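You operate a simulated robot arm through the tools that you are given. There is no shell and no other tool.

You are at the controls of a simulated robot arm. One attempt, no reset.

## Task
Fill the open box with the pencils it names and tie it up.
Fine: they lie on the beige tray; lid on, box clamp to HOLD, crank three notches, push the TIE lever, clamp back to OPEN. Where these are worked on the way, their far stop is far enough and under half their travel is too little: box clamp.

It is judged by the outcome, as a careful person would: the job done as asked, and still so three seconds after it is handed in. It fails if anything else is knocked over, pushed out of place, dropped, spilled or broken. A push-on lid holds only when it is set on centred and level and pressed home; a screw cap is set on level and turned clockwise until tight.

## Robot
A 6-joint arm with a two-finger gripper, fixed in place. Base frame: the origin is on the floor under the middle of its stand, x ahead of it, y to its left, z up; the work surface is at about z = 0.82. Readings come in m, rad, newtons and seconds.
It reaches about 1.298 m from its shoulder. Its first joint turns from -2.601 to 2.601 rad. Payload 1.57 kg.
The TCP is the grasp point between the finger pads, 0.021 m short of the fingertips. In the tool frame z runs along the fingers and y along their closing line. The gripper opens to 0.07 m; its body begins 0.05 m behind the TCP.
Orientation is told as [roll, pitch, yaw] about the base's x, y, z axes, in that order, counted from this pose: with the fingers straight down and closing along the base's y, the tool's x points along the base's -x, its y along +y and its z along -z.

## Interface
- The arm moves only by the tool send_rows. Its argument "motion" is a list of rows, each a list of 7 numbers: the shift along the tool's x, y, z in mm, then the turn, a rotation vector about the tool's x, y, z in rad, then the closure, from 0 (fully open) to 1 (shut). In form: [[dx, dy, dz, ax, ay, az, jaw], ...]. A call has 1 to 20 rows; each row shifts and turns the commanded pose from where the row before left it, along the tool's axes as they then stand. A row lasts 0.2 s, in which the tool goes at most 0.05 m and 0.15 rad; a call with a longer step from one row to the next is refused whole, and so is a gripper value outside its range. Where a pose cannot be reached the arm comes as near as it can. A force on the tool above 40 N (or 10 N above the force at the start of the call, whichever is more), or a blocked arm, ends the call early, and 0.2 s more pass. The fingers move at their own pace (about 0.1037 m/s each) and stop on an object; they squeeze with about 25 N. The grip force told is the motor's: it shows also when the fingers shut on nothing. Time passes only in rows, and 0.2 s behind the last, so rows that do not move let the fingers close. The reply holds the time, the measured pose of the TCP, the force on the tool along the base axes, the opening and the grip force, in the units named above and with some noise, with the torque about the TCP (base axes, N m) and any sound that the robot's microphone picked up.
- Cameras (640 x 400 px; columns grow to the right, rows downward): "scene" is fixed at [0.2206, -0.4997, 1.4594]; the picture's right is [0.84, -0.55, 0.00], its down [-0.22, -0.34, -0.92] and it looks along [0.50, 0.77, -0.40] (base axes); focal length 362 px, centre (320, 200). "wrist" rides on the gripper at [0.079, 0.004, -0.081] in the tool frame; the picture's right is [-0.05, 1.00, 0.00], its down [-0.67, -0.04, -0.74] and it looks along [-0.74, -0.04, 0.67] (tool axes); focal length 256 px, centre (320, 200).
- camera(camera): a new picture of that camera. It takes no simulated time.
- raise_lower(by): slides the trunk up (or, below 0, down) by that many m; the arm rides with it, the base frame stays. It gives what a move gives, with no picture.
- pixel_to_xyz(camera, pixels): for up to 12 pixels [column, row] of the newest picture of that camera ("zoom" is the newest enlarged one), the place [x, y, z] in the base frame of the surface seen there, good to about 0.003 m. It takes no simulated time.
- enlarge(camera, box): a new picture of the part [left, top, right, bottom] of that camera's present view, enlarged. It takes no simulated time.
- sign_off(): hands the job in; it is judged then, once.

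Leave the gripper open and the arm clear of the work at the hand-in unless told otherwise.

The tools are called after "Call:" as name(argument=value, ...) on one line, values as JSON. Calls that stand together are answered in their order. send_rows: Moves the arm, as the interface text tells. Its arguments: {"type":"object","properties":{"motion":{"type":"array","items":{"type":"array","items":{"type":"number"}}}},"required":["motion"]} The other tools are called the same way: raise_lower (by) moves the trunk up or down; camera (camera) takes a picture; pixel_to_xyz (camera, pixels) gives the place of the surface under pixels of a picture; enlarge (camera, box) takes an enlarged picture of a part of a camera's view; sign_off () hands the job in.

At the start:

```text
time: 0.0
tool_pos: [0.4929, 0.4778, 1.1804]
tool_rot: [0.0, -0.001, 0.0]
ft_force: [0.4, 0.2, -0.1]
wrist_torque: [0.0, 0.03, 0.03]
opening: 0.0701
grasp_force: 0.0
trunk travel left (down, up): [-0.862, 0.108]
```

scene: 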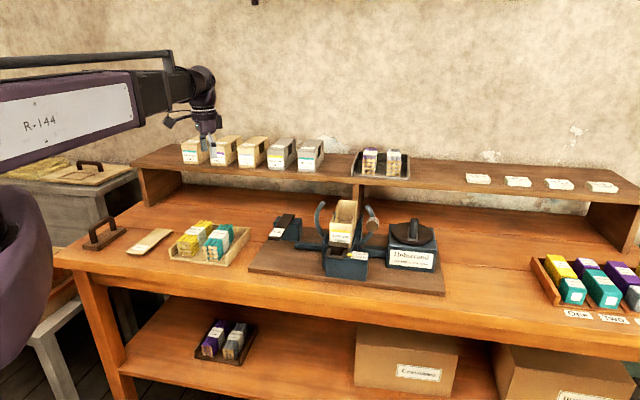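
wrist: 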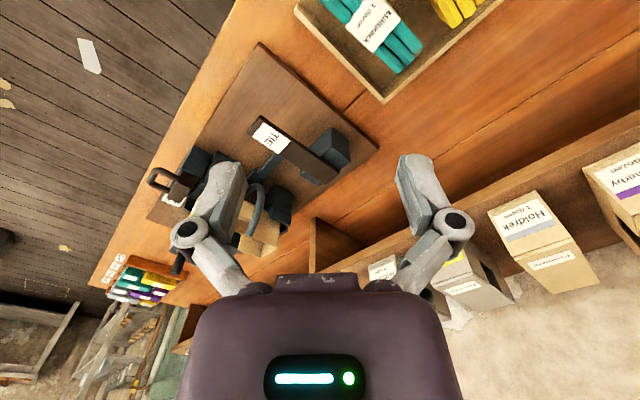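

I'll look more closely at the scene before moving: the open box in the tying machine around pixel (343,225), the beige tray around (210,242), and the lid candidate around (150,241).

Call:
enlarge(camera="scene", box=[240, 180, 460, 310])

Call:
enlarge(camera="scene", box=[70, 190, 270, 290])

Call:
enlarge(camera="scene", box=[160, 120, 420, 200])

Call:
enlarge(camera="wrist", box=[130, 0, 510, 300])

```text
2.91 times, centred on (350, 245) of scene
```

zoom: 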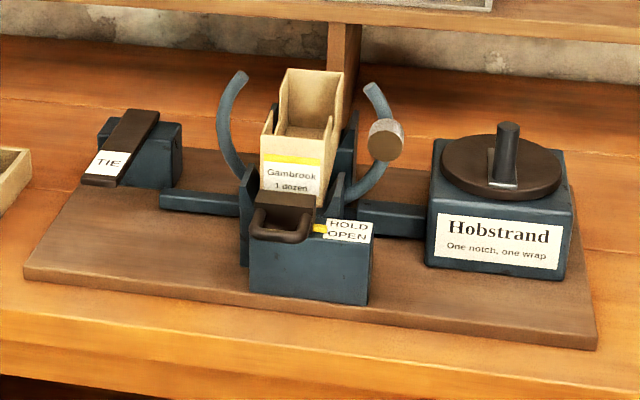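

```text
3.20 times, centred on (170, 240) of scene
```

zoom: 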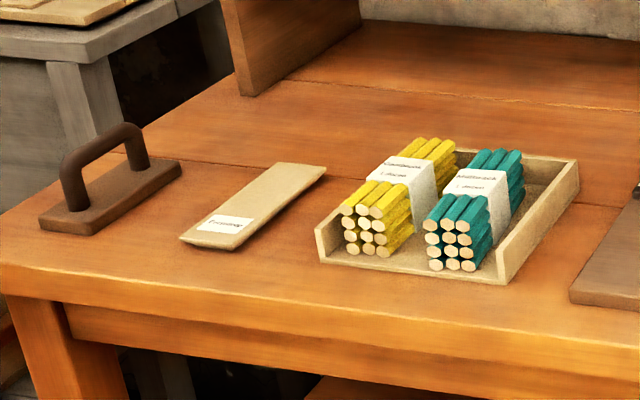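

```text
2.46 times, centred on (290, 160) of scene
```

zoom: 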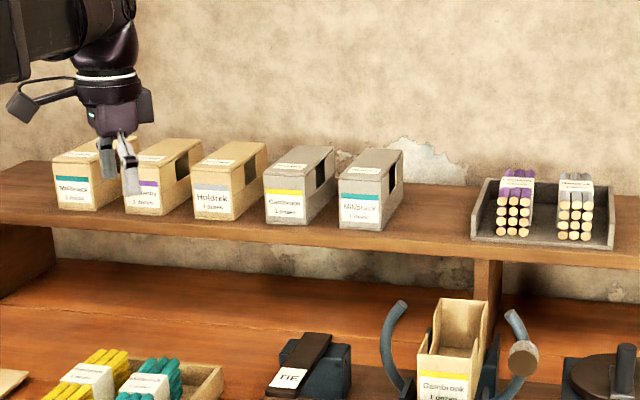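

```text
1.33 times, centred on (320, 150) of wrist
```

zoom: 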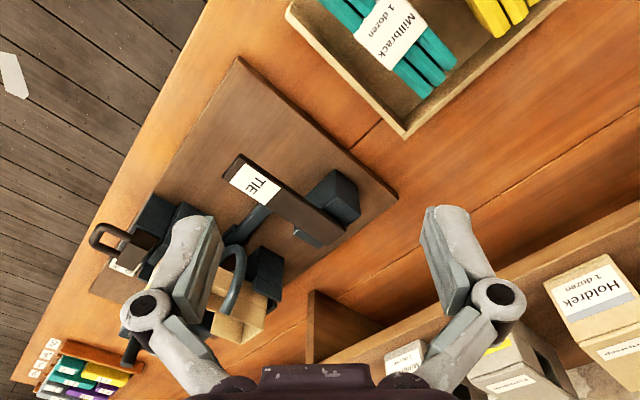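

The box is labelled "Gambrook, 1 dozen" with a yellow band. The beige tray holds a yellow and a teal bundle. I'll zoom in on the labels and measure places of the parts.

Call:
enlarge(camera="scene", box=[165, 210, 255, 270])

Call:
pixel_to_xyz(camera="scene", pixels=[[55, 255], [545, 345], [250, 275], [440, 293], [283, 212], [170, 257], [225, 266], [247, 234], [196, 222], [128, 249], [172, 233], [150, 229]])

```text
6.67 times, centred on (210, 240) of scene
```

zoom: 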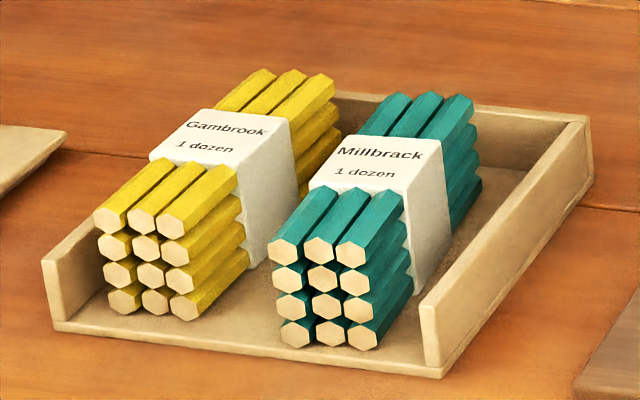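

```text
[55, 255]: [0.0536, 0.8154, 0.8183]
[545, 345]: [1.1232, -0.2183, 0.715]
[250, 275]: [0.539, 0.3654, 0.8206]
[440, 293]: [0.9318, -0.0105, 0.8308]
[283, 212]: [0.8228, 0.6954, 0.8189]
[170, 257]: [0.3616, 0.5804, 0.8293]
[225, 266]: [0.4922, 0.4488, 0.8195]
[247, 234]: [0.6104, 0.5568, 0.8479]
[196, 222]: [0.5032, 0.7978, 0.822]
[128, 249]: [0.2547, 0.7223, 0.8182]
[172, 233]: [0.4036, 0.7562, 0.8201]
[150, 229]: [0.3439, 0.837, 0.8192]
```

The yellow bundle is "Gambrook 1 dozen", which matches the box. Now I measure the bundle and tray closely using this zoomed picture.

Call:
pixel_to_xyz(camera="zoom", pixels=[[107, 219], [171, 222], [185, 306], [125, 302], [262, 80], [320, 88], [165, 155], [238, 165], [205, 115], [285, 125], [240, 190], [265, 250]])

Call:
pixel_to_xyz(camera="zoom", pixels=[[275, 245], [350, 250], [365, 330], [318, 170], [400, 180], [50, 265], [56, 325], [430, 310], [440, 370], [585, 120], [220, 330], [490, 240]])

```text
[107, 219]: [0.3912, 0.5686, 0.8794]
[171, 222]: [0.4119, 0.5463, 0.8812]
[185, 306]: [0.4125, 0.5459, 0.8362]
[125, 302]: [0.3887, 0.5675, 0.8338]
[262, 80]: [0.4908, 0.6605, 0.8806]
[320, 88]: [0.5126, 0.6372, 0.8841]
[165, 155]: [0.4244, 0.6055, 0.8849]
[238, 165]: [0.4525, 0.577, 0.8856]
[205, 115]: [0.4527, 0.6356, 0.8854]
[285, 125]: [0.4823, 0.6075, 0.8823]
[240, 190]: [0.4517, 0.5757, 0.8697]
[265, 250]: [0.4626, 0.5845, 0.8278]
```

```text
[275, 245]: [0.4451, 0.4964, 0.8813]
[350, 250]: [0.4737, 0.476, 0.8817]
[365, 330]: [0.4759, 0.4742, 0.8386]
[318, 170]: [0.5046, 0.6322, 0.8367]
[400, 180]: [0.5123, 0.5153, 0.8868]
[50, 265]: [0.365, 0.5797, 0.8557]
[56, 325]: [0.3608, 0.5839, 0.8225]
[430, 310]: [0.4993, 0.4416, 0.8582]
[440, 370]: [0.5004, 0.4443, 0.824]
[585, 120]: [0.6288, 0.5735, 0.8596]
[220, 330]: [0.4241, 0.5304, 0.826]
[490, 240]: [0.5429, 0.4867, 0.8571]
```

Now I zoom in on the machine: the box, the clamp handle, the crank and the TIE lever.

Call:
enlarge(camera="scene", box=[310, 190, 390, 285])

Call:
pixel_to_xyz(camera="zoom", pixels=[[320, 200], [200, 250], [400, 250], [320, 300]])

Call:
enlarge(camera="scene", box=[370, 205, 450, 285])

Call:
enlarge(camera="scene", box=[255, 200, 325, 260])

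```text
4.21 times, centred on (350, 238) of scene
```

zoom: 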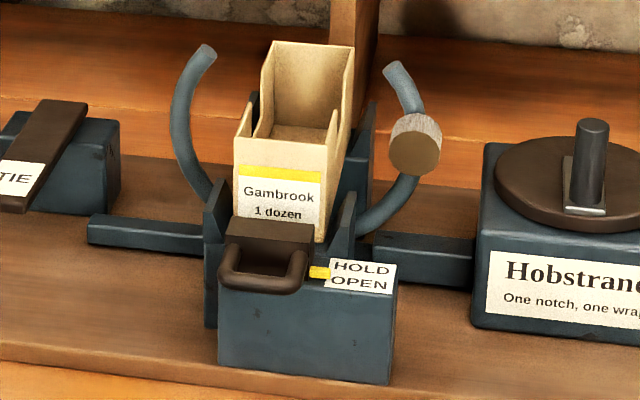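

```text
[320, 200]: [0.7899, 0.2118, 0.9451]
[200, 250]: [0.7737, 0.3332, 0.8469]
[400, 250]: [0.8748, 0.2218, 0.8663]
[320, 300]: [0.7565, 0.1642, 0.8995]
```

```text
5.00 times, centred on (410, 245) of scene
```

zoom: 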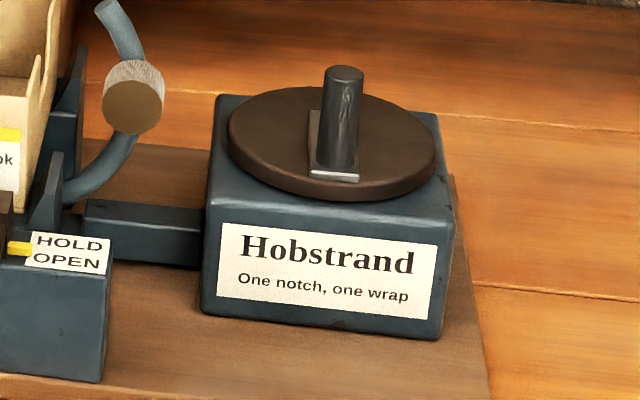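

```text
6.67 times, centred on (290, 230) of scene
```

zoom: 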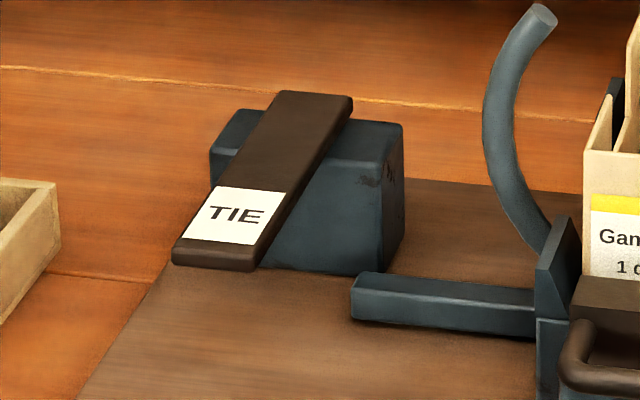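

I'll measure the shelf, the clamp, the crank and the lever with pixels of the full scene view and then the zoom.

Call:
camera(camera="scene")

Call:
pixel_to_xyz(camera="scene", pixels=[[134, 165], [280, 178], [430, 187], [355, 195], [310, 170], [310, 142], [195, 163], [353, 174], [350, 152], [395, 152], [480, 182], [240, 140]])

Call:
enlarge(camera="scene", box=[310, 190, 390, 285])

Call:
pixel_to_xyz(camera="zoom", pixels=[[238, 140], [330, 150], [268, 45], [352, 50], [320, 235], [245, 215], [290, 130], [205, 52], [392, 70], [415, 145], [365, 110], [345, 205]])

Call:
pixel_to_xyz(camera="zoom", pixels=[[318, 272], [360, 268], [360, 284], [270, 228], [262, 288], [220, 285], [303, 280], [235, 330], [390, 350], [213, 200], [255, 262], [300, 190]])

```text
taken
```

scene: 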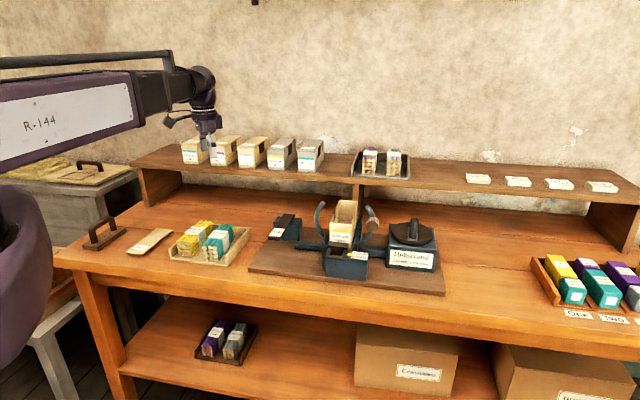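

```text
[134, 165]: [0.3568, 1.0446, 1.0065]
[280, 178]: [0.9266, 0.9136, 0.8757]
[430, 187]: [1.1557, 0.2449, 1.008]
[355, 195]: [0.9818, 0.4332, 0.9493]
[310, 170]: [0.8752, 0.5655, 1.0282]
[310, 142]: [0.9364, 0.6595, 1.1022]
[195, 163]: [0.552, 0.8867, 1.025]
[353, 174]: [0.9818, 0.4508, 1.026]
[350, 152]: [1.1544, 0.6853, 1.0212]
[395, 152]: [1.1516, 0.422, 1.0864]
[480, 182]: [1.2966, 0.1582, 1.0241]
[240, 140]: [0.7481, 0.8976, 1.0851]
```

```text
4.21 times, centred on (350, 238) of scene
```

zoom: 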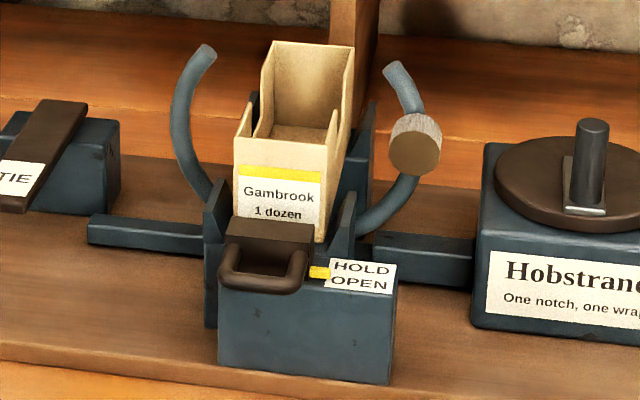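

```text
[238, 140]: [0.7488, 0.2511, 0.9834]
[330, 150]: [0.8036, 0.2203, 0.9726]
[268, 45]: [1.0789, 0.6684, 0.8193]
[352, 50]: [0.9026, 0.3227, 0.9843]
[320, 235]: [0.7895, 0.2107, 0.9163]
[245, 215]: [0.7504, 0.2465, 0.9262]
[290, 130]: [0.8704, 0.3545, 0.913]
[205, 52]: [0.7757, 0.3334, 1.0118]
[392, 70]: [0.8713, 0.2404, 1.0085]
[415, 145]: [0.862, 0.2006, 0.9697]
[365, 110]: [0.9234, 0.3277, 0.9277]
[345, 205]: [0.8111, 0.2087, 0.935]
```

```text
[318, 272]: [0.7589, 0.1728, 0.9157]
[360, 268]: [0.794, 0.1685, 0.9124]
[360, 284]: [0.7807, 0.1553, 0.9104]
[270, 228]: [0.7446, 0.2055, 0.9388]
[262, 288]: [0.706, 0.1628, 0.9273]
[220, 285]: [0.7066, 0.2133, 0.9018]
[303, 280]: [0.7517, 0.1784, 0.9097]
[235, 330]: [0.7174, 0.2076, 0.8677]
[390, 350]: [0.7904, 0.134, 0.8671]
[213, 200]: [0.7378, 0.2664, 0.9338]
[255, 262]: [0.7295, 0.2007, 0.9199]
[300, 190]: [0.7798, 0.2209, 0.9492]
```

The bench runs at about -45° to the base's x axis, so I'll call the direction along the bench u and the direction toward the back v. I'll turn the tool yaw to +45° (fingers closing along the bench) and move to a viewpoint high in front of the machine to look at it with the wrist camera.

Call:
send_rows(motion=[[0, 0, 0, 0, 0, -0.131, 0], [0, 0, 0, 0, 0, -0.131, 0], [0, 0, 0, 0, 0, -0.131, 0], [0, 0, 0, 0, 0, -0.131, 0], [0, 0, 0, 0, 0, -0.131, 0], [0, 0, 0, 0, 0, -0.131, 0], [11.8, -37.2, 4.3, 0, 0, 0, 0], [11.8, -37.2, 4.3, 0, 0, 0, 0], [11.8, -37.2, 4.3, 0, 0, 0, 0], [11.8, -37.2, 4.3, 0, 0, 0, 0], [11.8, -37.2, 4.3, 0, 0, 0, 0], [11.8, -37.2, 4.3, 0, 0, 0, 0], [11.8, -37.2, 4.3, 0, 0, 0, 0], [11.8, -37.2, 4.3, 0, 0, 0, 0], [11.8, -37.2, 4.3, 0, 0, 0, 0], [11.8, -37.2, 4.3, 0, 0, 0, 0], [0, 0, 0, 0, 0, 0, 0]])

Call:
camera(camera="wrist")

Call:
camera(camera="scene")

```text
time: 3.6
tool_pos: [0.6724, 0.1282, 1.1812]
tool_rot: [0.0, 0.0, 0.787]
ft_force: [0.7, 0.0, 0.4]
wrist_torque: [0.02, 0.03, 0.02]
opening: 0.0701
grasp_force: 0.0
out of reach, approached as far as the arm can: row 7, 8, 9, 10, 11, 12, 13, 14, 15, 16
trunk travel left (down, up): [-0.862, 0.108]
```

```text
taken
```

wrist: 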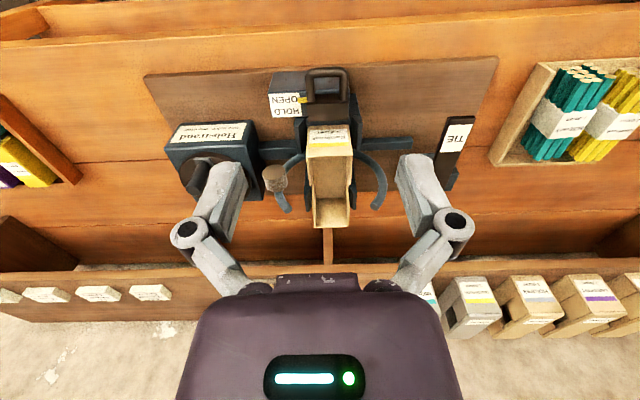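

```text
taken
```

scene: 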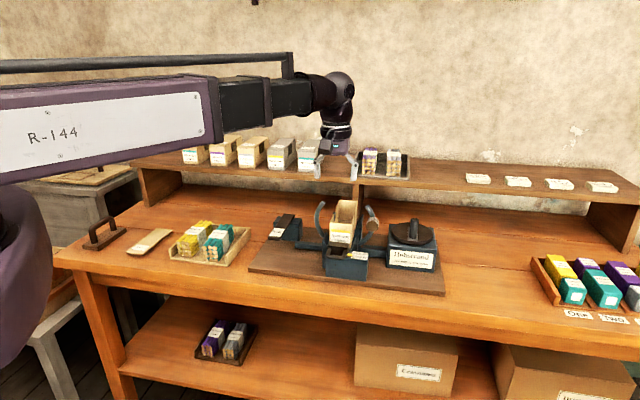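

The arm couldn't go lower in z from the high trunk (z stayed at 1.18). I'll lower the trunk 0.1 m; the TCP would then be about 1.08, still clear of the arcs (top ~1.01) and it's in front of the machine.

Call:
raise_lower(by=-0.1)

Call:
enlarge(camera="wrist", box=[120, 30, 520, 280])

```text
time: 4.9
tool_pos: [0.6735, 0.1283, 1.0809]
tool_rot: [-0.001, -0.002, 0.788]
ft_force: [-1.2, 1.6, -0.5]
wrist_torque: [0.0, -0.01, -0.02]
opening: 0.0701
grasp_force: 0.1
trunk travel left (down, up): [-0.762, 0.208]
```

```text
1.60 times, centred on (320, 155) of wrist
```

zoom: 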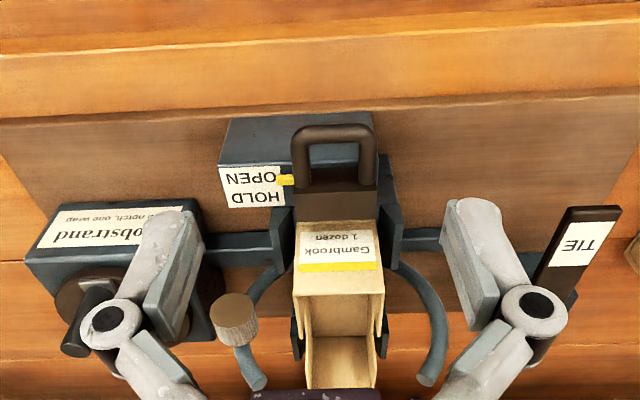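

The pointer is at OPEN. The clamp slider slides toward the box for HOLD. I'll raise the arm 0.2 m then lower the trunk more so that low heights are reachable.

Call:
send_rows(motion=[[0, 0, -40, 0, 0, 0, 0], [0, 0, -40, 0, 0, 0, 0], [0, 0, -40, 0, 0, 0, 0], [0, 0, -40, 0, 0, 0, 0], [0, 0, -40, 0, 0, 0, 0], [0, 0, 0, 0, 0, 0, 0]])

```text
time: 6.3
tool_pos: [0.6725, 0.1286, 1.0798]
tool_rot: [0.001, -0.002, 0.786]
ft_force: [0.5, 0.2, -0.3]
wrist_torque: [-0.04, 0.0, 0.0]
opening: 0.0701
grasp_force: 0.0
out of reach, approached as far as the arm can: row 1, 2, 3, 4, 5
trunk travel left (down, up): [-0.762, 0.208]
```

The arm does not seem to move in z at all (neither down nor up), so height may be given by the trunk only. I'll test with a small sideways move and a small tilt-free step to see what the arm reports.

Call:
send_rows(motion=[[10, 0, 0, 0, 0, 0, 0], [0, 0, 0, 0, 0, 0, 0]])

```text
time: 6.9
tool_pos: [0.6657, 0.1201, 1.0802]
tool_rot: [0.0, 0.0, 0.785]
ft_force: [-0.2, -0.1, 0.3]
wrist_torque: [0.01, 0.0, -0.02]
opening: 0.0702
grasp_force: 0.1
trunk travel left (down, up): [-0.762, 0.208]
```

The xy move works; so height is set by the trunk only. Now I'll take the wrist view and measure the box and the clamp from here.

Call:
camera(camera="wrist")

Call:
enlarge(camera="wrist", box=[230, 90, 420, 290])

```text
taken
```

wrist: 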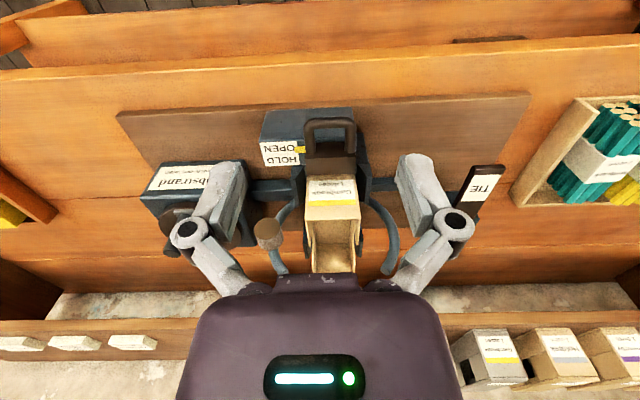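

```text
2.00 times, centred on (325, 190) of wrist
```

zoom: 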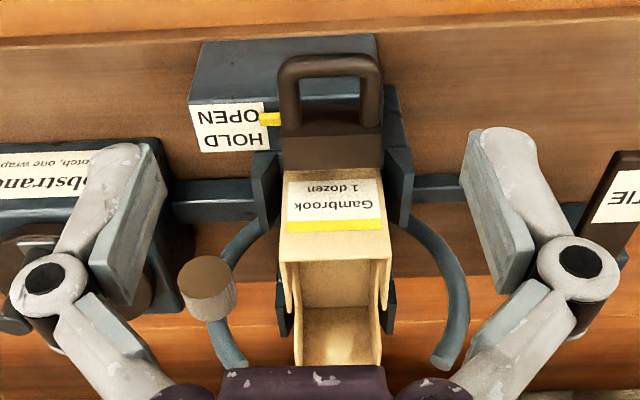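

I measure the box rim, interior, clamp slider and arcs from this zoom.

Call:
pixel_to_xyz(camera="zoom", pixels=[[284, 258], [384, 258], [290, 180], [378, 180], [335, 220], [335, 295], [340, 340], [300, 355], [376, 355], [288, 300], [385, 300], [340, 280]])

Call:
pixel_to_xyz(camera="zoom", pixels=[[290, 150], [375, 150], [330, 135], [285, 65], [372, 65], [330, 65], [265, 118], [230, 116], [230, 140], [200, 60], [265, 185], [400, 185]])

Call:
pixel_to_xyz(camera="zoom", pixels=[[235, 355], [450, 360], [205, 275], [205, 300], [283, 300], [390, 300], [620, 190], [240, 190], [450, 185], [130, 190], [300, 330], [376, 330]])

```text
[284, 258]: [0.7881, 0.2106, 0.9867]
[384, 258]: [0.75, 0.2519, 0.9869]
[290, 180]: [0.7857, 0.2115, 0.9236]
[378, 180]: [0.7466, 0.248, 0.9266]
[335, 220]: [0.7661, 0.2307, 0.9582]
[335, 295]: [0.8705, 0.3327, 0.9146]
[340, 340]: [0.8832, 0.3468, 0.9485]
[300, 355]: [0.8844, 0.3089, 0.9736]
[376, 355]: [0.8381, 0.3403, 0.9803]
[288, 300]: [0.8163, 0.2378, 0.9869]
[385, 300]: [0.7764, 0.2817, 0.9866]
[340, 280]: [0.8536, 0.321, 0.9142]
```

```text
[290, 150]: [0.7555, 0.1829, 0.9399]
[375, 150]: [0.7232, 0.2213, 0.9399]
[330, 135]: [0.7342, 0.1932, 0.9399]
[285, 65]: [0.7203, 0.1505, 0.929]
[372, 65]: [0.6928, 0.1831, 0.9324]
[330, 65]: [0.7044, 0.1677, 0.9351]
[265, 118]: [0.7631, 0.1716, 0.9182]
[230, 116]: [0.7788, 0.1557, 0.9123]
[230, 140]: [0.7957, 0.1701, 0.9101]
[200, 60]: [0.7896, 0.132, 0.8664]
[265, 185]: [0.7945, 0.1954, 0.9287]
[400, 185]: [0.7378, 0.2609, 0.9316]
```

```text
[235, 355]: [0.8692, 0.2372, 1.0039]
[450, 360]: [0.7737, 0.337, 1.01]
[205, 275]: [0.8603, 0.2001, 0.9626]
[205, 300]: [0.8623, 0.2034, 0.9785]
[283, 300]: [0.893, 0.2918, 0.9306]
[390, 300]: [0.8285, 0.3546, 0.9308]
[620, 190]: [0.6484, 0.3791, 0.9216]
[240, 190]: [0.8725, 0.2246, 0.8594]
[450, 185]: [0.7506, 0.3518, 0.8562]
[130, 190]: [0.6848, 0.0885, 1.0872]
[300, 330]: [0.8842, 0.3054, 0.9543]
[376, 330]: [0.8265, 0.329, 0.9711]
```

I'll determine the bench/machine orientation accurately by measuring long edges in the wrist view.

Call:
pixel_to_xyz(camera="wrist", pixels=[[20, 75], [160, 68], [300, 60], [460, 50], [600, 41], [140, 113], [240, 107], [400, 101], [520, 94], [60, 335], [250, 318], [560, 312]])

Call:
enlarge(camera="wrist", box=[100, 60, 320, 280])

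Call:
enlarge(camera="wrist", box=[360, 70, 640, 270])

```text
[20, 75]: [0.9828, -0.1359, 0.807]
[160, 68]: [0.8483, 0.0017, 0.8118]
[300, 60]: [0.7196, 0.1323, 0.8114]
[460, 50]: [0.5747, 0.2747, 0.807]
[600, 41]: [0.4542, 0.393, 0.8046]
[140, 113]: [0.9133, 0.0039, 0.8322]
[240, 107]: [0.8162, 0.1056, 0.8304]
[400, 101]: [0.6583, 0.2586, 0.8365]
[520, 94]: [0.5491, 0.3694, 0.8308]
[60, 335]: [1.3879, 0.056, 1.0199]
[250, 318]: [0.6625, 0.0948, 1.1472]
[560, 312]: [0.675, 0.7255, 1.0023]
```

```text
1.82 times, centred on (210, 170) of wrist
```

zoom: 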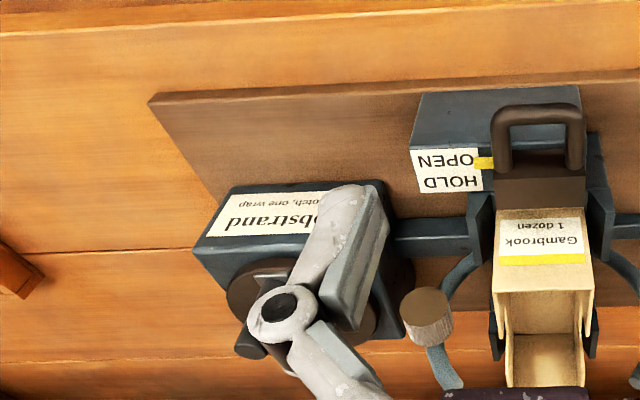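

```text
2.00 times, centred on (500, 170) of wrist
```

zoom: 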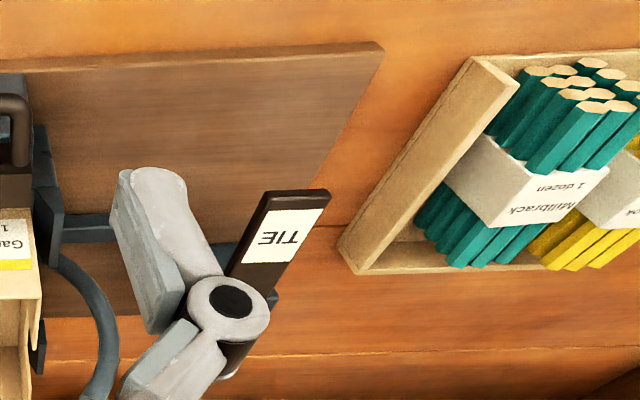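

The bench and machine run at exactly -45°. Next I'll zoom on the box in the scene camera to see the side notches, and measure the gripper fingers in the wrist view.

Call:
enlarge(camera="scene", box=[325, 195, 375, 250])

Call:
pixel_to_xyz(camera="zoom", pixels=[[205, 110], [300, 85], [205, 50], [370, 60], [370, 130], [330, 200], [350, 190], [190, 180], [280, 170], [215, 185], [270, 110], [300, 190]])

Call:
pixel_to_xyz(camera="wrist", pixels=[[455, 225], [475, 225], [420, 165], [405, 160], [440, 210], [188, 233], [168, 233], [230, 165], [245, 190], [212, 270], [430, 270], [270, 290]])

```text
7.27 times, centred on (350, 222) of scene
```

zoom: 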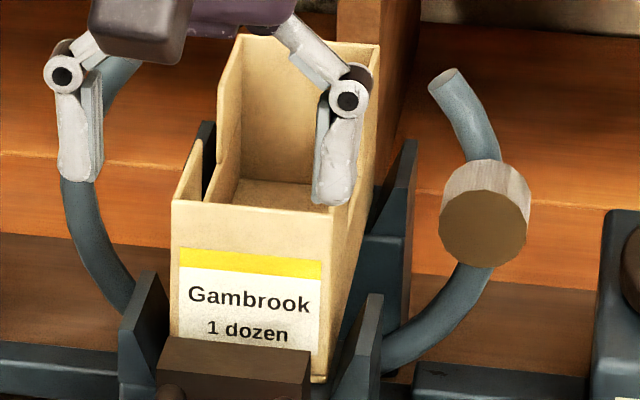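

```text
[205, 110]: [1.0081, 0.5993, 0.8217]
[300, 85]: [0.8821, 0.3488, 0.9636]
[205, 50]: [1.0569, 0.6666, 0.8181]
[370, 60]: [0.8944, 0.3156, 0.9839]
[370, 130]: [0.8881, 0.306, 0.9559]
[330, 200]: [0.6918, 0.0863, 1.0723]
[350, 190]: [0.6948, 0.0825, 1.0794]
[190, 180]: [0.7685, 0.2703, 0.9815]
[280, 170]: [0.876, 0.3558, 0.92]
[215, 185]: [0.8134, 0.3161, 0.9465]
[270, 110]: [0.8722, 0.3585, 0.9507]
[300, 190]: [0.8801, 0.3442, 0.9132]
```

```text
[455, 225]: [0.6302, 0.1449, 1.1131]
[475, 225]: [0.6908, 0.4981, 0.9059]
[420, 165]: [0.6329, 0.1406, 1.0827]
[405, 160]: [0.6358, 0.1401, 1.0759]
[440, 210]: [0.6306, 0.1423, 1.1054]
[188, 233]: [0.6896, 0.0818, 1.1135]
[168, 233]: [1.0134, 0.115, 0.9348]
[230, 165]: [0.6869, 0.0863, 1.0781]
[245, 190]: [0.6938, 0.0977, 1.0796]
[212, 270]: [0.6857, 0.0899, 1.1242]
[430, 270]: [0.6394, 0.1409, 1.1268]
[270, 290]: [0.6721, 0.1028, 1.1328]
```

The box's side walls have notches (about v=0.765–0.83, down to z≈0.947), which leave room for the fingers. Box floor is at z≈0.914 and the rim at 0.987. Now I'll move along the bench to look at the beige tray from the front at this safe height.

Call:
send_rows(motion=[[2.9, 42.6, 0, 0, 0, 0, 0], [2.9, 42.6, 0, 0, 0, 0, 0], [2.9, 42.6, 0, 0, 0, 0, 0], [2.9, 42.6, 0, 0, 0, 0, 0], [2.9, 42.6, 0, 0, 0, 0, 0], [2.9, 42.6, 0, 0, 0, 0, 0], [2.9, 42.6, 0, 0, 0, 0, 0], [2.9, 42.6, 0, 0, 0, 0, 0], [2.9, 42.6, 0, 0, 0, 0, 0], [2.9, 42.6, 0, 0, 0, 0, 0], [2.9, 42.6, 0, 0, 0, 0, 0], [2.9, 42.6, 0, 0, 0, 0, 0], [0, 0, 0, 0, 0, 0, 0]])

Call:
camera(camera="wrist")

```text
time: 9.7
tool_pos: [0.279, 0.4552, 1.0815]
tool_rot: [0.0, -0.003, 0.786]
ft_force: [0.0, -0.1, 0.3]
wrist_torque: [0.02, -0.01, 0.01]
opening: 0.0696
grasp_force: 0.0
trunk travel left (down, up): [-0.762, 0.208]
```

```text
taken
```

wrist: 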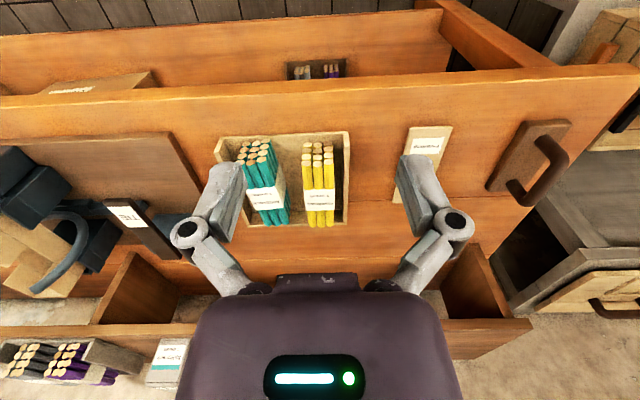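

The tray is now well in view, with the yellow bundle around (320,185). I'll enlarge and measure its place and direction.

Call:
enlarge(camera="wrist", box=[200, 110, 360, 240])

Call:
pixel_to_xyz(camera="zoom", pixels=[[412, 140], [440, 140], [470, 138], [418, 300], [475, 296], [445, 300], [416, 262], [483, 258], [420, 345], [480, 345], [448, 345], [448, 262]])

Call:
enlarge(camera="wrist", box=[370, 100, 600, 240])

```text
3.08 times, centred on (280, 175) of wrist
```

zoom: 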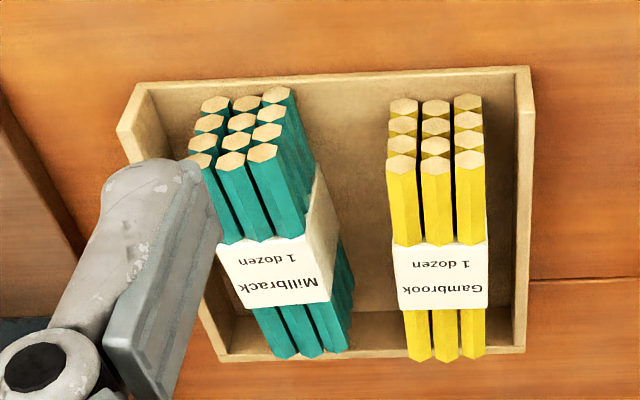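

```text
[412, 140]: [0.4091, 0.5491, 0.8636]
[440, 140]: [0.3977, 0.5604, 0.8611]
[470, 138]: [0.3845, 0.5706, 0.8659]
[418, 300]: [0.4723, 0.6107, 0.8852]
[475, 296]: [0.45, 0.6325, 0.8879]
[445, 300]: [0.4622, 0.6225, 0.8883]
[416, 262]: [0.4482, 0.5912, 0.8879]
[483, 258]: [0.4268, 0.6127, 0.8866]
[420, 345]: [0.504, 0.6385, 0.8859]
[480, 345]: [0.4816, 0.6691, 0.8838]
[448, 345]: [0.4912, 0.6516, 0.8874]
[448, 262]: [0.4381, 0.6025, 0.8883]
```

```text
2.78 times, centred on (485, 170) of wrist
```

zoom: 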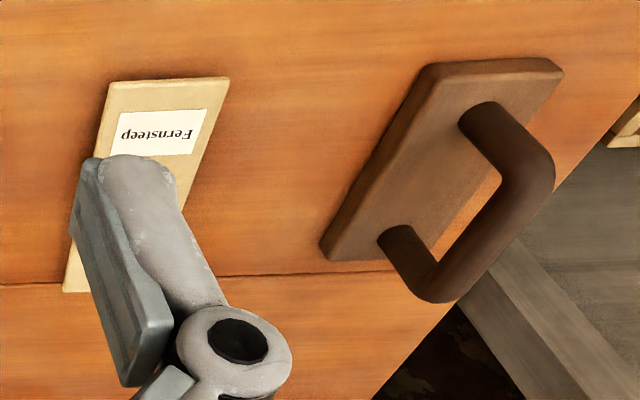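

The lid on the bench is labelled "Fernsteep". I want to check the labels on the closed boxes and the items on the right of the shelf to be sure it is the right lid.

Call:
enlarge(camera="scene", box=[175, 125, 335, 180])

Call:
enlarge(camera="scene", box=[455, 160, 635, 210])

Call:
enlarge(camera="scene", box=[520, 240, 640, 330])

Call:
enlarge(camera="scene", box=[75, 205, 185, 270])

```text
4.00 times, centred on (255, 152) of scene
```

zoom: 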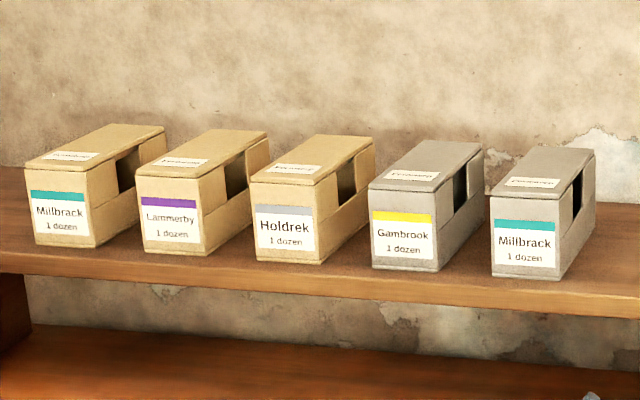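

```text
3.56 times, centred on (545, 185) of scene
```

zoom: 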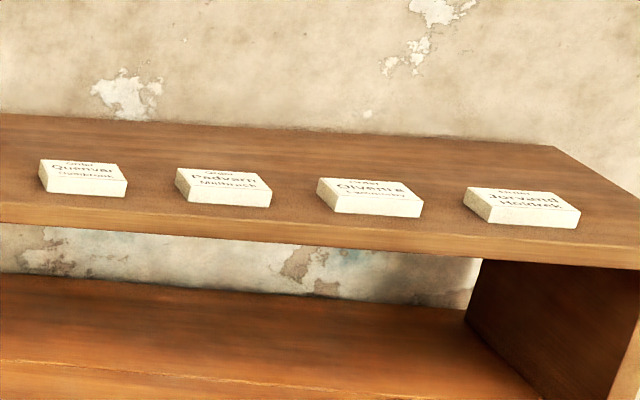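

```text
4.44 times, centred on (580, 285) of scene
```

zoom: 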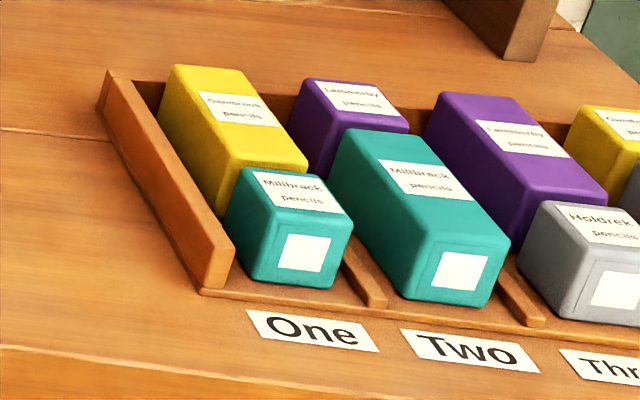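

```text
5.82 times, centred on (130, 238) of scene
```

zoom: 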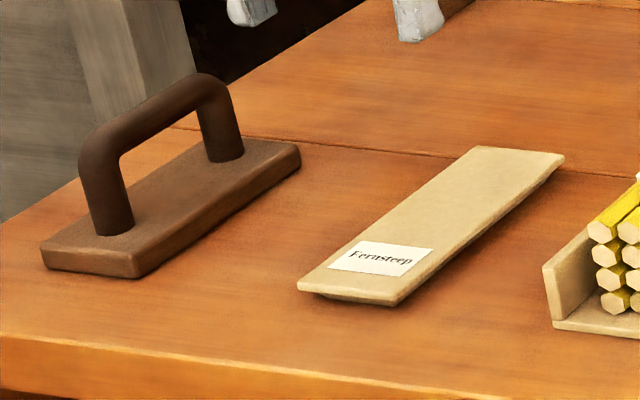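

The closed boxes carry the same lid label, so the Fernsteep lid is right. It's already oriented with its label toward the front, like the closed boxes. The yellow bundle is centred at about u=-0.1115, v=0.7475, top z≈0.888. I'll move above it at the present height.

Call:
send_rows(motion=[[-45.7, -2.6, 0, 0, 0, 0, 0], [-45.7, -2.6, 0, 0, 0, 0, 0], [-45.7, -2.6, 0, 0, 0, 0, 0], [-45.7, -2.6, 0, 0, 0, 0, 0], [-45.6, -2.7, 0, 0, 0, 0, 0], [0, 0, 0, 0, 0, 0, 0]])

Call:
camera(camera="wrist")

Call:
enlarge(camera="scene", box=[120, 100, 300, 280])

```text
time: 11.1
tool_pos: [0.4496, 0.611, 1.0809]
tool_rot: [-0.001, -0.002, 0.786]
ft_force: [-0.4, 0.0, -0.6]
wrist_torque: [0.03, 0.0, -0.01]
opening: 0.0701
grasp_force: 0.0
trunk travel left (down, up): [-0.762, 0.208]
```

```text
taken
```

wrist: 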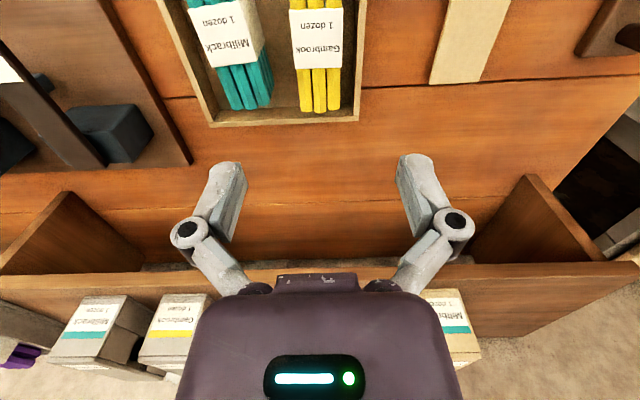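

```text
2.22 times, centred on (210, 190) of scene
```

zoom: 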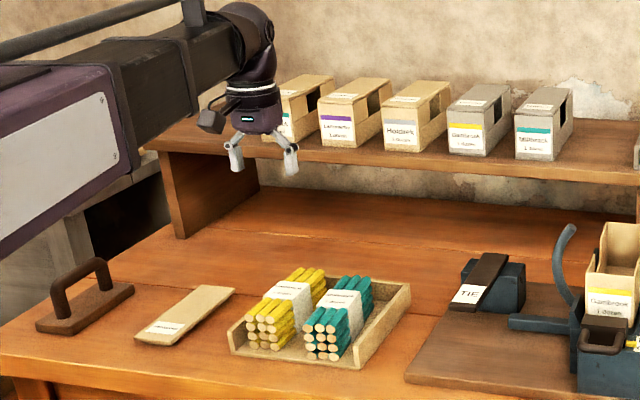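

TCP is at u=-0.114, v=0.750. I'll re-measure the band's edges from here to refine the centring.

Call:
pixel_to_xyz(camera="wrist", pixels=[[294, 15], [340, 15], [294, 60], [340, 60], [317, 40], [317, 66], [317, 10], [300, 100], [333, 100], [264, 40], [360, 40], [237, 165]])

Call:
enlarge(camera="wrist", box=[160, 0, 480, 130])

```text
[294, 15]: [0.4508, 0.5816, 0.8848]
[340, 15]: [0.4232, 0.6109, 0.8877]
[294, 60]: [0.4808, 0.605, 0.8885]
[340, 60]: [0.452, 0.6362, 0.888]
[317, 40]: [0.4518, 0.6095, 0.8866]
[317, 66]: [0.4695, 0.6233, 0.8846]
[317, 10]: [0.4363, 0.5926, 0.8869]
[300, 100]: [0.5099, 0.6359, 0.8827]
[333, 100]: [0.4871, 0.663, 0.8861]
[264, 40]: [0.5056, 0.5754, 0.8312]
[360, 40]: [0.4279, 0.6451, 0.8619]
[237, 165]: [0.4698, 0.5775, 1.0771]
```

```text
2.00 times, centred on (320, 65) of wrist
```

zoom: 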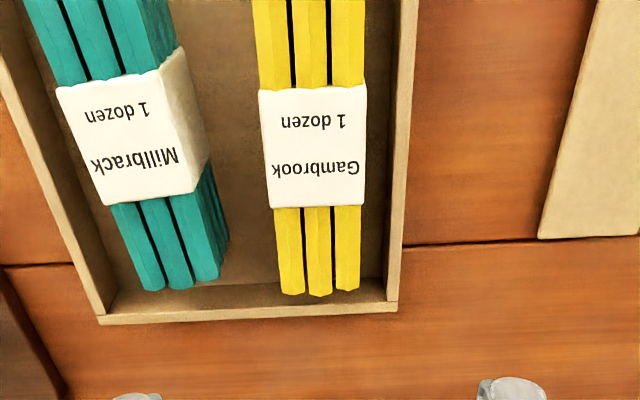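

Band centre comes out at u≈-0.111, v≈0.749. I'll shift 3 mm along the bench, then lower the trunk 0.13 m (TCP ≈0.95, tips ≈0.93, still above the bundle top 0.888).

Call:
send_rows(motion=[[1, -3, 0, 0, 0, 0, 0], [0, 0, 0, 0, 0, 0, 0]])

Call:
raise_lower(by=-0.13)

Call:
camera(camera="wrist")

Call:
enlarge(camera="scene", box=[150, 170, 270, 270])

```text
time: 11.7
tool_pos: [0.4513, 0.6071, 1.0809]
tool_rot: [0.0, -0.001, 0.786]
ft_force: [0.6, 1.1, 0.4]
wrist_torque: [0.01, 0.01, -0.05]
opening: 0.0701
grasp_force: 0.1
trunk travel left (down, up): [-0.762, 0.208]
```

```text
time: 13.3
tool_pos: [0.4505, 0.6078, 0.9508]
tool_rot: [0.001, -0.003, 0.788]
ft_force: [0.2, -0.2, 0.5]
wrist_torque: [0.0, -0.04, 0.01]
opening: 0.0701
grasp_force: 0.0
trunk travel left (down, up): [-0.632, 0.338]
```

```text
taken
```

wrist: 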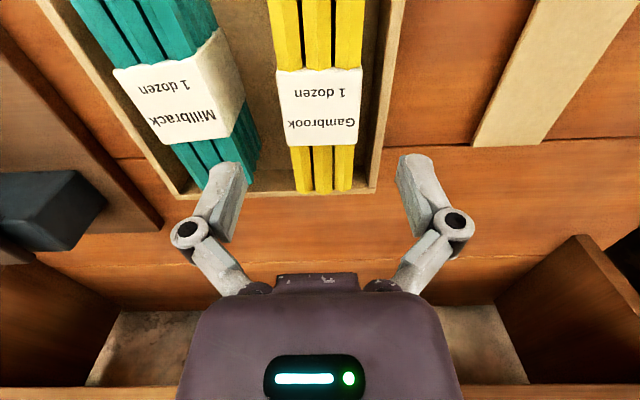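

```text
4.00 times, centred on (210, 220) of scene
```

zoom: 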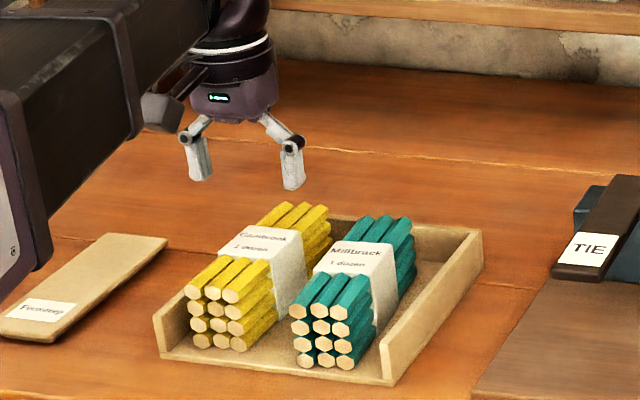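

Well aligned: TCP at u=-0.111, v=0.748. I'll pre-close the fingers to about 0.06 m and lower in two steps to TCP z≈0.884 (tips ≈0.863, just above the tray wall top 0.858).

Call:
send_rows(motion=[[0, 0, 0, 0, 0, 0, 0.14], [0, 0, 0, 0, 0, 0, 0.14]])

Call:
raise_lower(by=-0.04)

Call:
camera(camera="wrist")

Call:
enlarge(camera="scene", box=[150, 190, 260, 270])

```text
time: 13.9
tool_pos: [0.4507, 0.6069, 0.9509]
tool_rot: [-0.001, 0.0, 0.787]
ft_force: [-0.1, 0.1, -0.4]
wrist_torque: [0.01, -0.01, 0.0]
opening: 0.0602
grasp_force: 0.1
trunk travel left (down, up): [-0.632, 0.338]
```

```text
time: 14.7
tool_pos: [0.4509, 0.6073, 0.9101]
tool_rot: [-0.001, -0.002, 0.79]
ft_force: [-0.7, 0.0, 0.7]
wrist_torque: [-0.03, 0.02, 0.0]
opening: 0.06
grasp_force: 0.1
trunk travel left (down, up): [-0.592, 0.378]
```

```text
taken
```

wrist: 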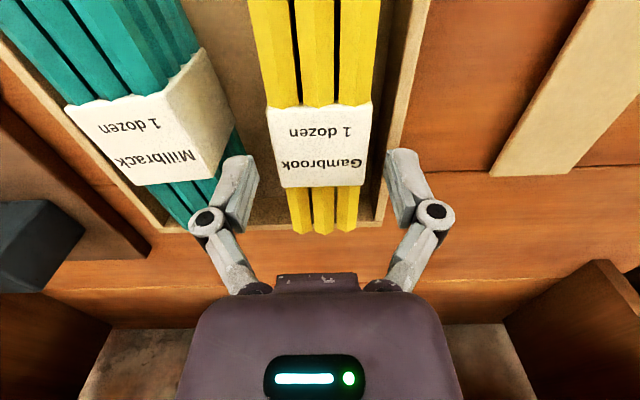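

```text
5.00 times, centred on (205, 230) of scene
```

zoom: 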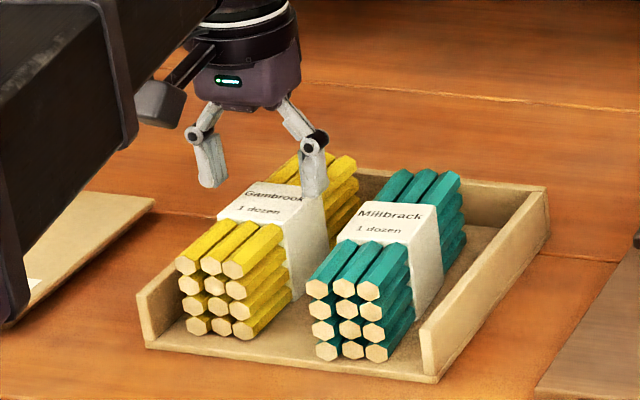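

The fingers straddle the yellow bundle's band evenly (inner finger edges at cols 255 and 388, band 270–372). I'll lower 0.026 m and then close.

Call:
raise_lower(by=-0.026)

Call:
camera(camera="wrist")

Call:
enlarge(camera="scene", box=[150, 190, 260, 270])

```text
time: 15.5
tool_pos: [0.4511, 0.6078, 0.8842]
tool_rot: [-0.001, -0.002, 0.787]
ft_force: [0.5, 0.0, 0.7]
wrist_torque: [0.01, 0.0, -0.02]
opening: 0.0601
grasp_force: 0.2
trunk travel left (down, up): [-0.566, 0.404]
```

```text
taken
```

wrist: 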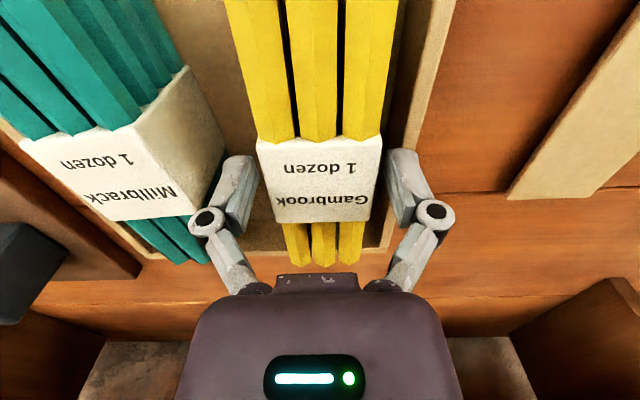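

```text
5.00 times, centred on (205, 230) of scene
```

zoom: 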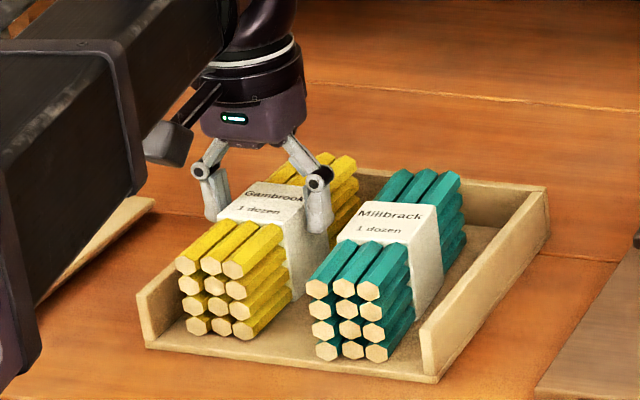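

Fingers are in place around the band, no contact yet. Closing on the bundle.

Call:
send_rows(motion=[[0, 0, 0, 0, 0, 0, 0.28], [0, 0, 0, 0, 0, 0, 0.36], [0, 0, 0, 0, 0, 0, 0.6], [0, 0, 0, 0, 0, 0, 1], [0, 0, 0, 0, 0, 0, 1], [0, 0, 0, 0, 0, 0, 1]])

Call:
camera(camera="wrist")

```text
time: 16.9
tool_pos: [0.4502, 0.6073, 0.885]
tool_rot: [-0.001, -0.002, 0.784]
ft_force: [-0.2, 0.9, 4.0]
wrist_torque: [-0.03, 0.07, -0.11]
opening: 0.0476
grasp_force: 25.3
trunk travel left (down, up): [-0.566, 0.404]
```

```text
taken
```

wrist: 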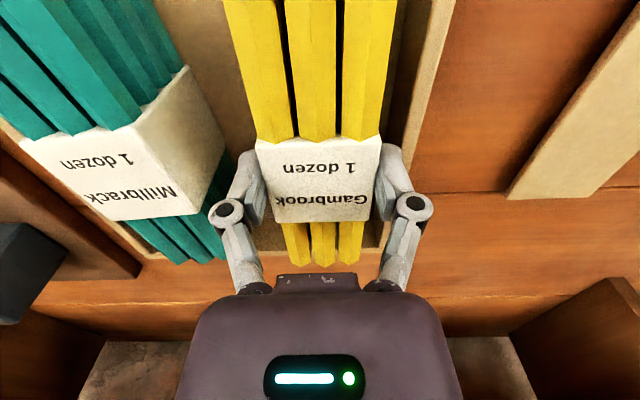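

Gripped: opening 0.0476, grip 25 N. Lifting 0.03 m to check it holds.

Call:
raise_lower(by=0.03)

Call:
enlarge(camera="scene", box=[150, 180, 260, 270])

```text
time: 17.6
tool_pos: [0.4506, 0.6074, 0.9135]
tool_rot: [0.002, 0.001, 0.786]
ft_force: [-0.3, -0.1, -2.6]
wrist_torque: [-0.01, 0.0, 0.03]
opening: 0.0477
grasp_force: 24.9
trunk travel left (down, up): [-0.596, 0.374]
```

```text
4.44 times, centred on (205, 225) of scene
```

zoom: 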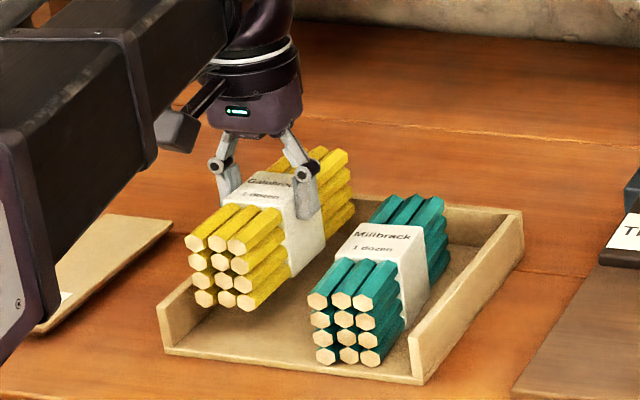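

The bundle is held level. I'll raise to TCP ≈1.12 (bundle bottom ≈1.06, above the arcs), then re-measure the box from the scene camera.

Call:
raise_lower(by=0.206)

Call:
enlarge(camera="scene", box=[325, 195, 375, 250])

Call:
pixel_to_xyz(camera="zoom", pixels=[[178, 205], [330, 213], [250, 209], [190, 175], [200, 150], [222, 72], [235, 52], [300, 42], [375, 50], [215, 170], [228, 170], [345, 195]])

Call:
pixel_to_xyz(camera="zoom", pixels=[[300, 70], [345, 70], [260, 70], [300, 160], [345, 160], [355, 150], [368, 100], [240, 100], [300, 195], [250, 190], [325, 195], [340, 150]])

```text
time: 19.8
tool_pos: [0.4512, 0.6081, 1.1205]
tool_rot: [-0.001, 0.001, 0.787]
ft_force: [0.0, 0.3, -2.1]
wrist_torque: [-0.03, 0.01, -0.01]
opening: 0.0476
grasp_force: 24.9
trunk travel left (down, up): [-0.802, 0.168]
```

```text
7.27 times, centred on (350, 222) of scene
```

zoom: 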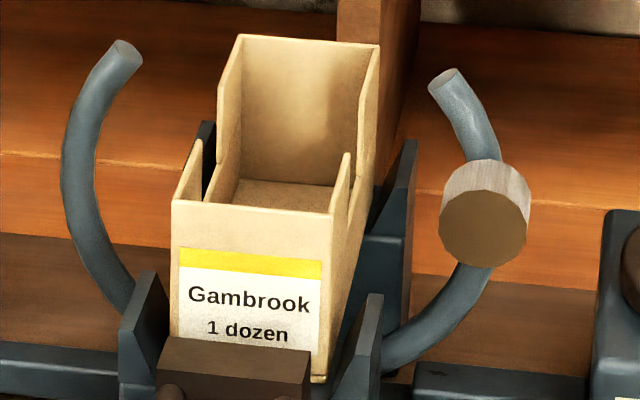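

```text
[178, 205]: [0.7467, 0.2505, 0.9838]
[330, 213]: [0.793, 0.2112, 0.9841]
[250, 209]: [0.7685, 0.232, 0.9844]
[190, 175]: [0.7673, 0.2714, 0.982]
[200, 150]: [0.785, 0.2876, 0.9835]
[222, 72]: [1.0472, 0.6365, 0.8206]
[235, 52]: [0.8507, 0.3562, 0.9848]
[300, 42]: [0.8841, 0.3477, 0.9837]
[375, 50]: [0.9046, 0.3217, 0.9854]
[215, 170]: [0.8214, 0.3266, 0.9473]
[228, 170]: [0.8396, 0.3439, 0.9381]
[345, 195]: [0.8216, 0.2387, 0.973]
```

```text
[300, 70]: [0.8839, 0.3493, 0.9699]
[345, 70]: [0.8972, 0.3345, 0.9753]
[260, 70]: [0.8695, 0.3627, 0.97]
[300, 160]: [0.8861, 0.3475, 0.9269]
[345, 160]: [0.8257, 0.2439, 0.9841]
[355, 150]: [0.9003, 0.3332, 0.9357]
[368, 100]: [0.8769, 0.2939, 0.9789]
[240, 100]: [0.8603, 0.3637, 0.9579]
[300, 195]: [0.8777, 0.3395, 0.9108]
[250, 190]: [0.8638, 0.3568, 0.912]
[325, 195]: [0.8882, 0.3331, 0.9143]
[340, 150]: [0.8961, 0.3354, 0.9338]
```

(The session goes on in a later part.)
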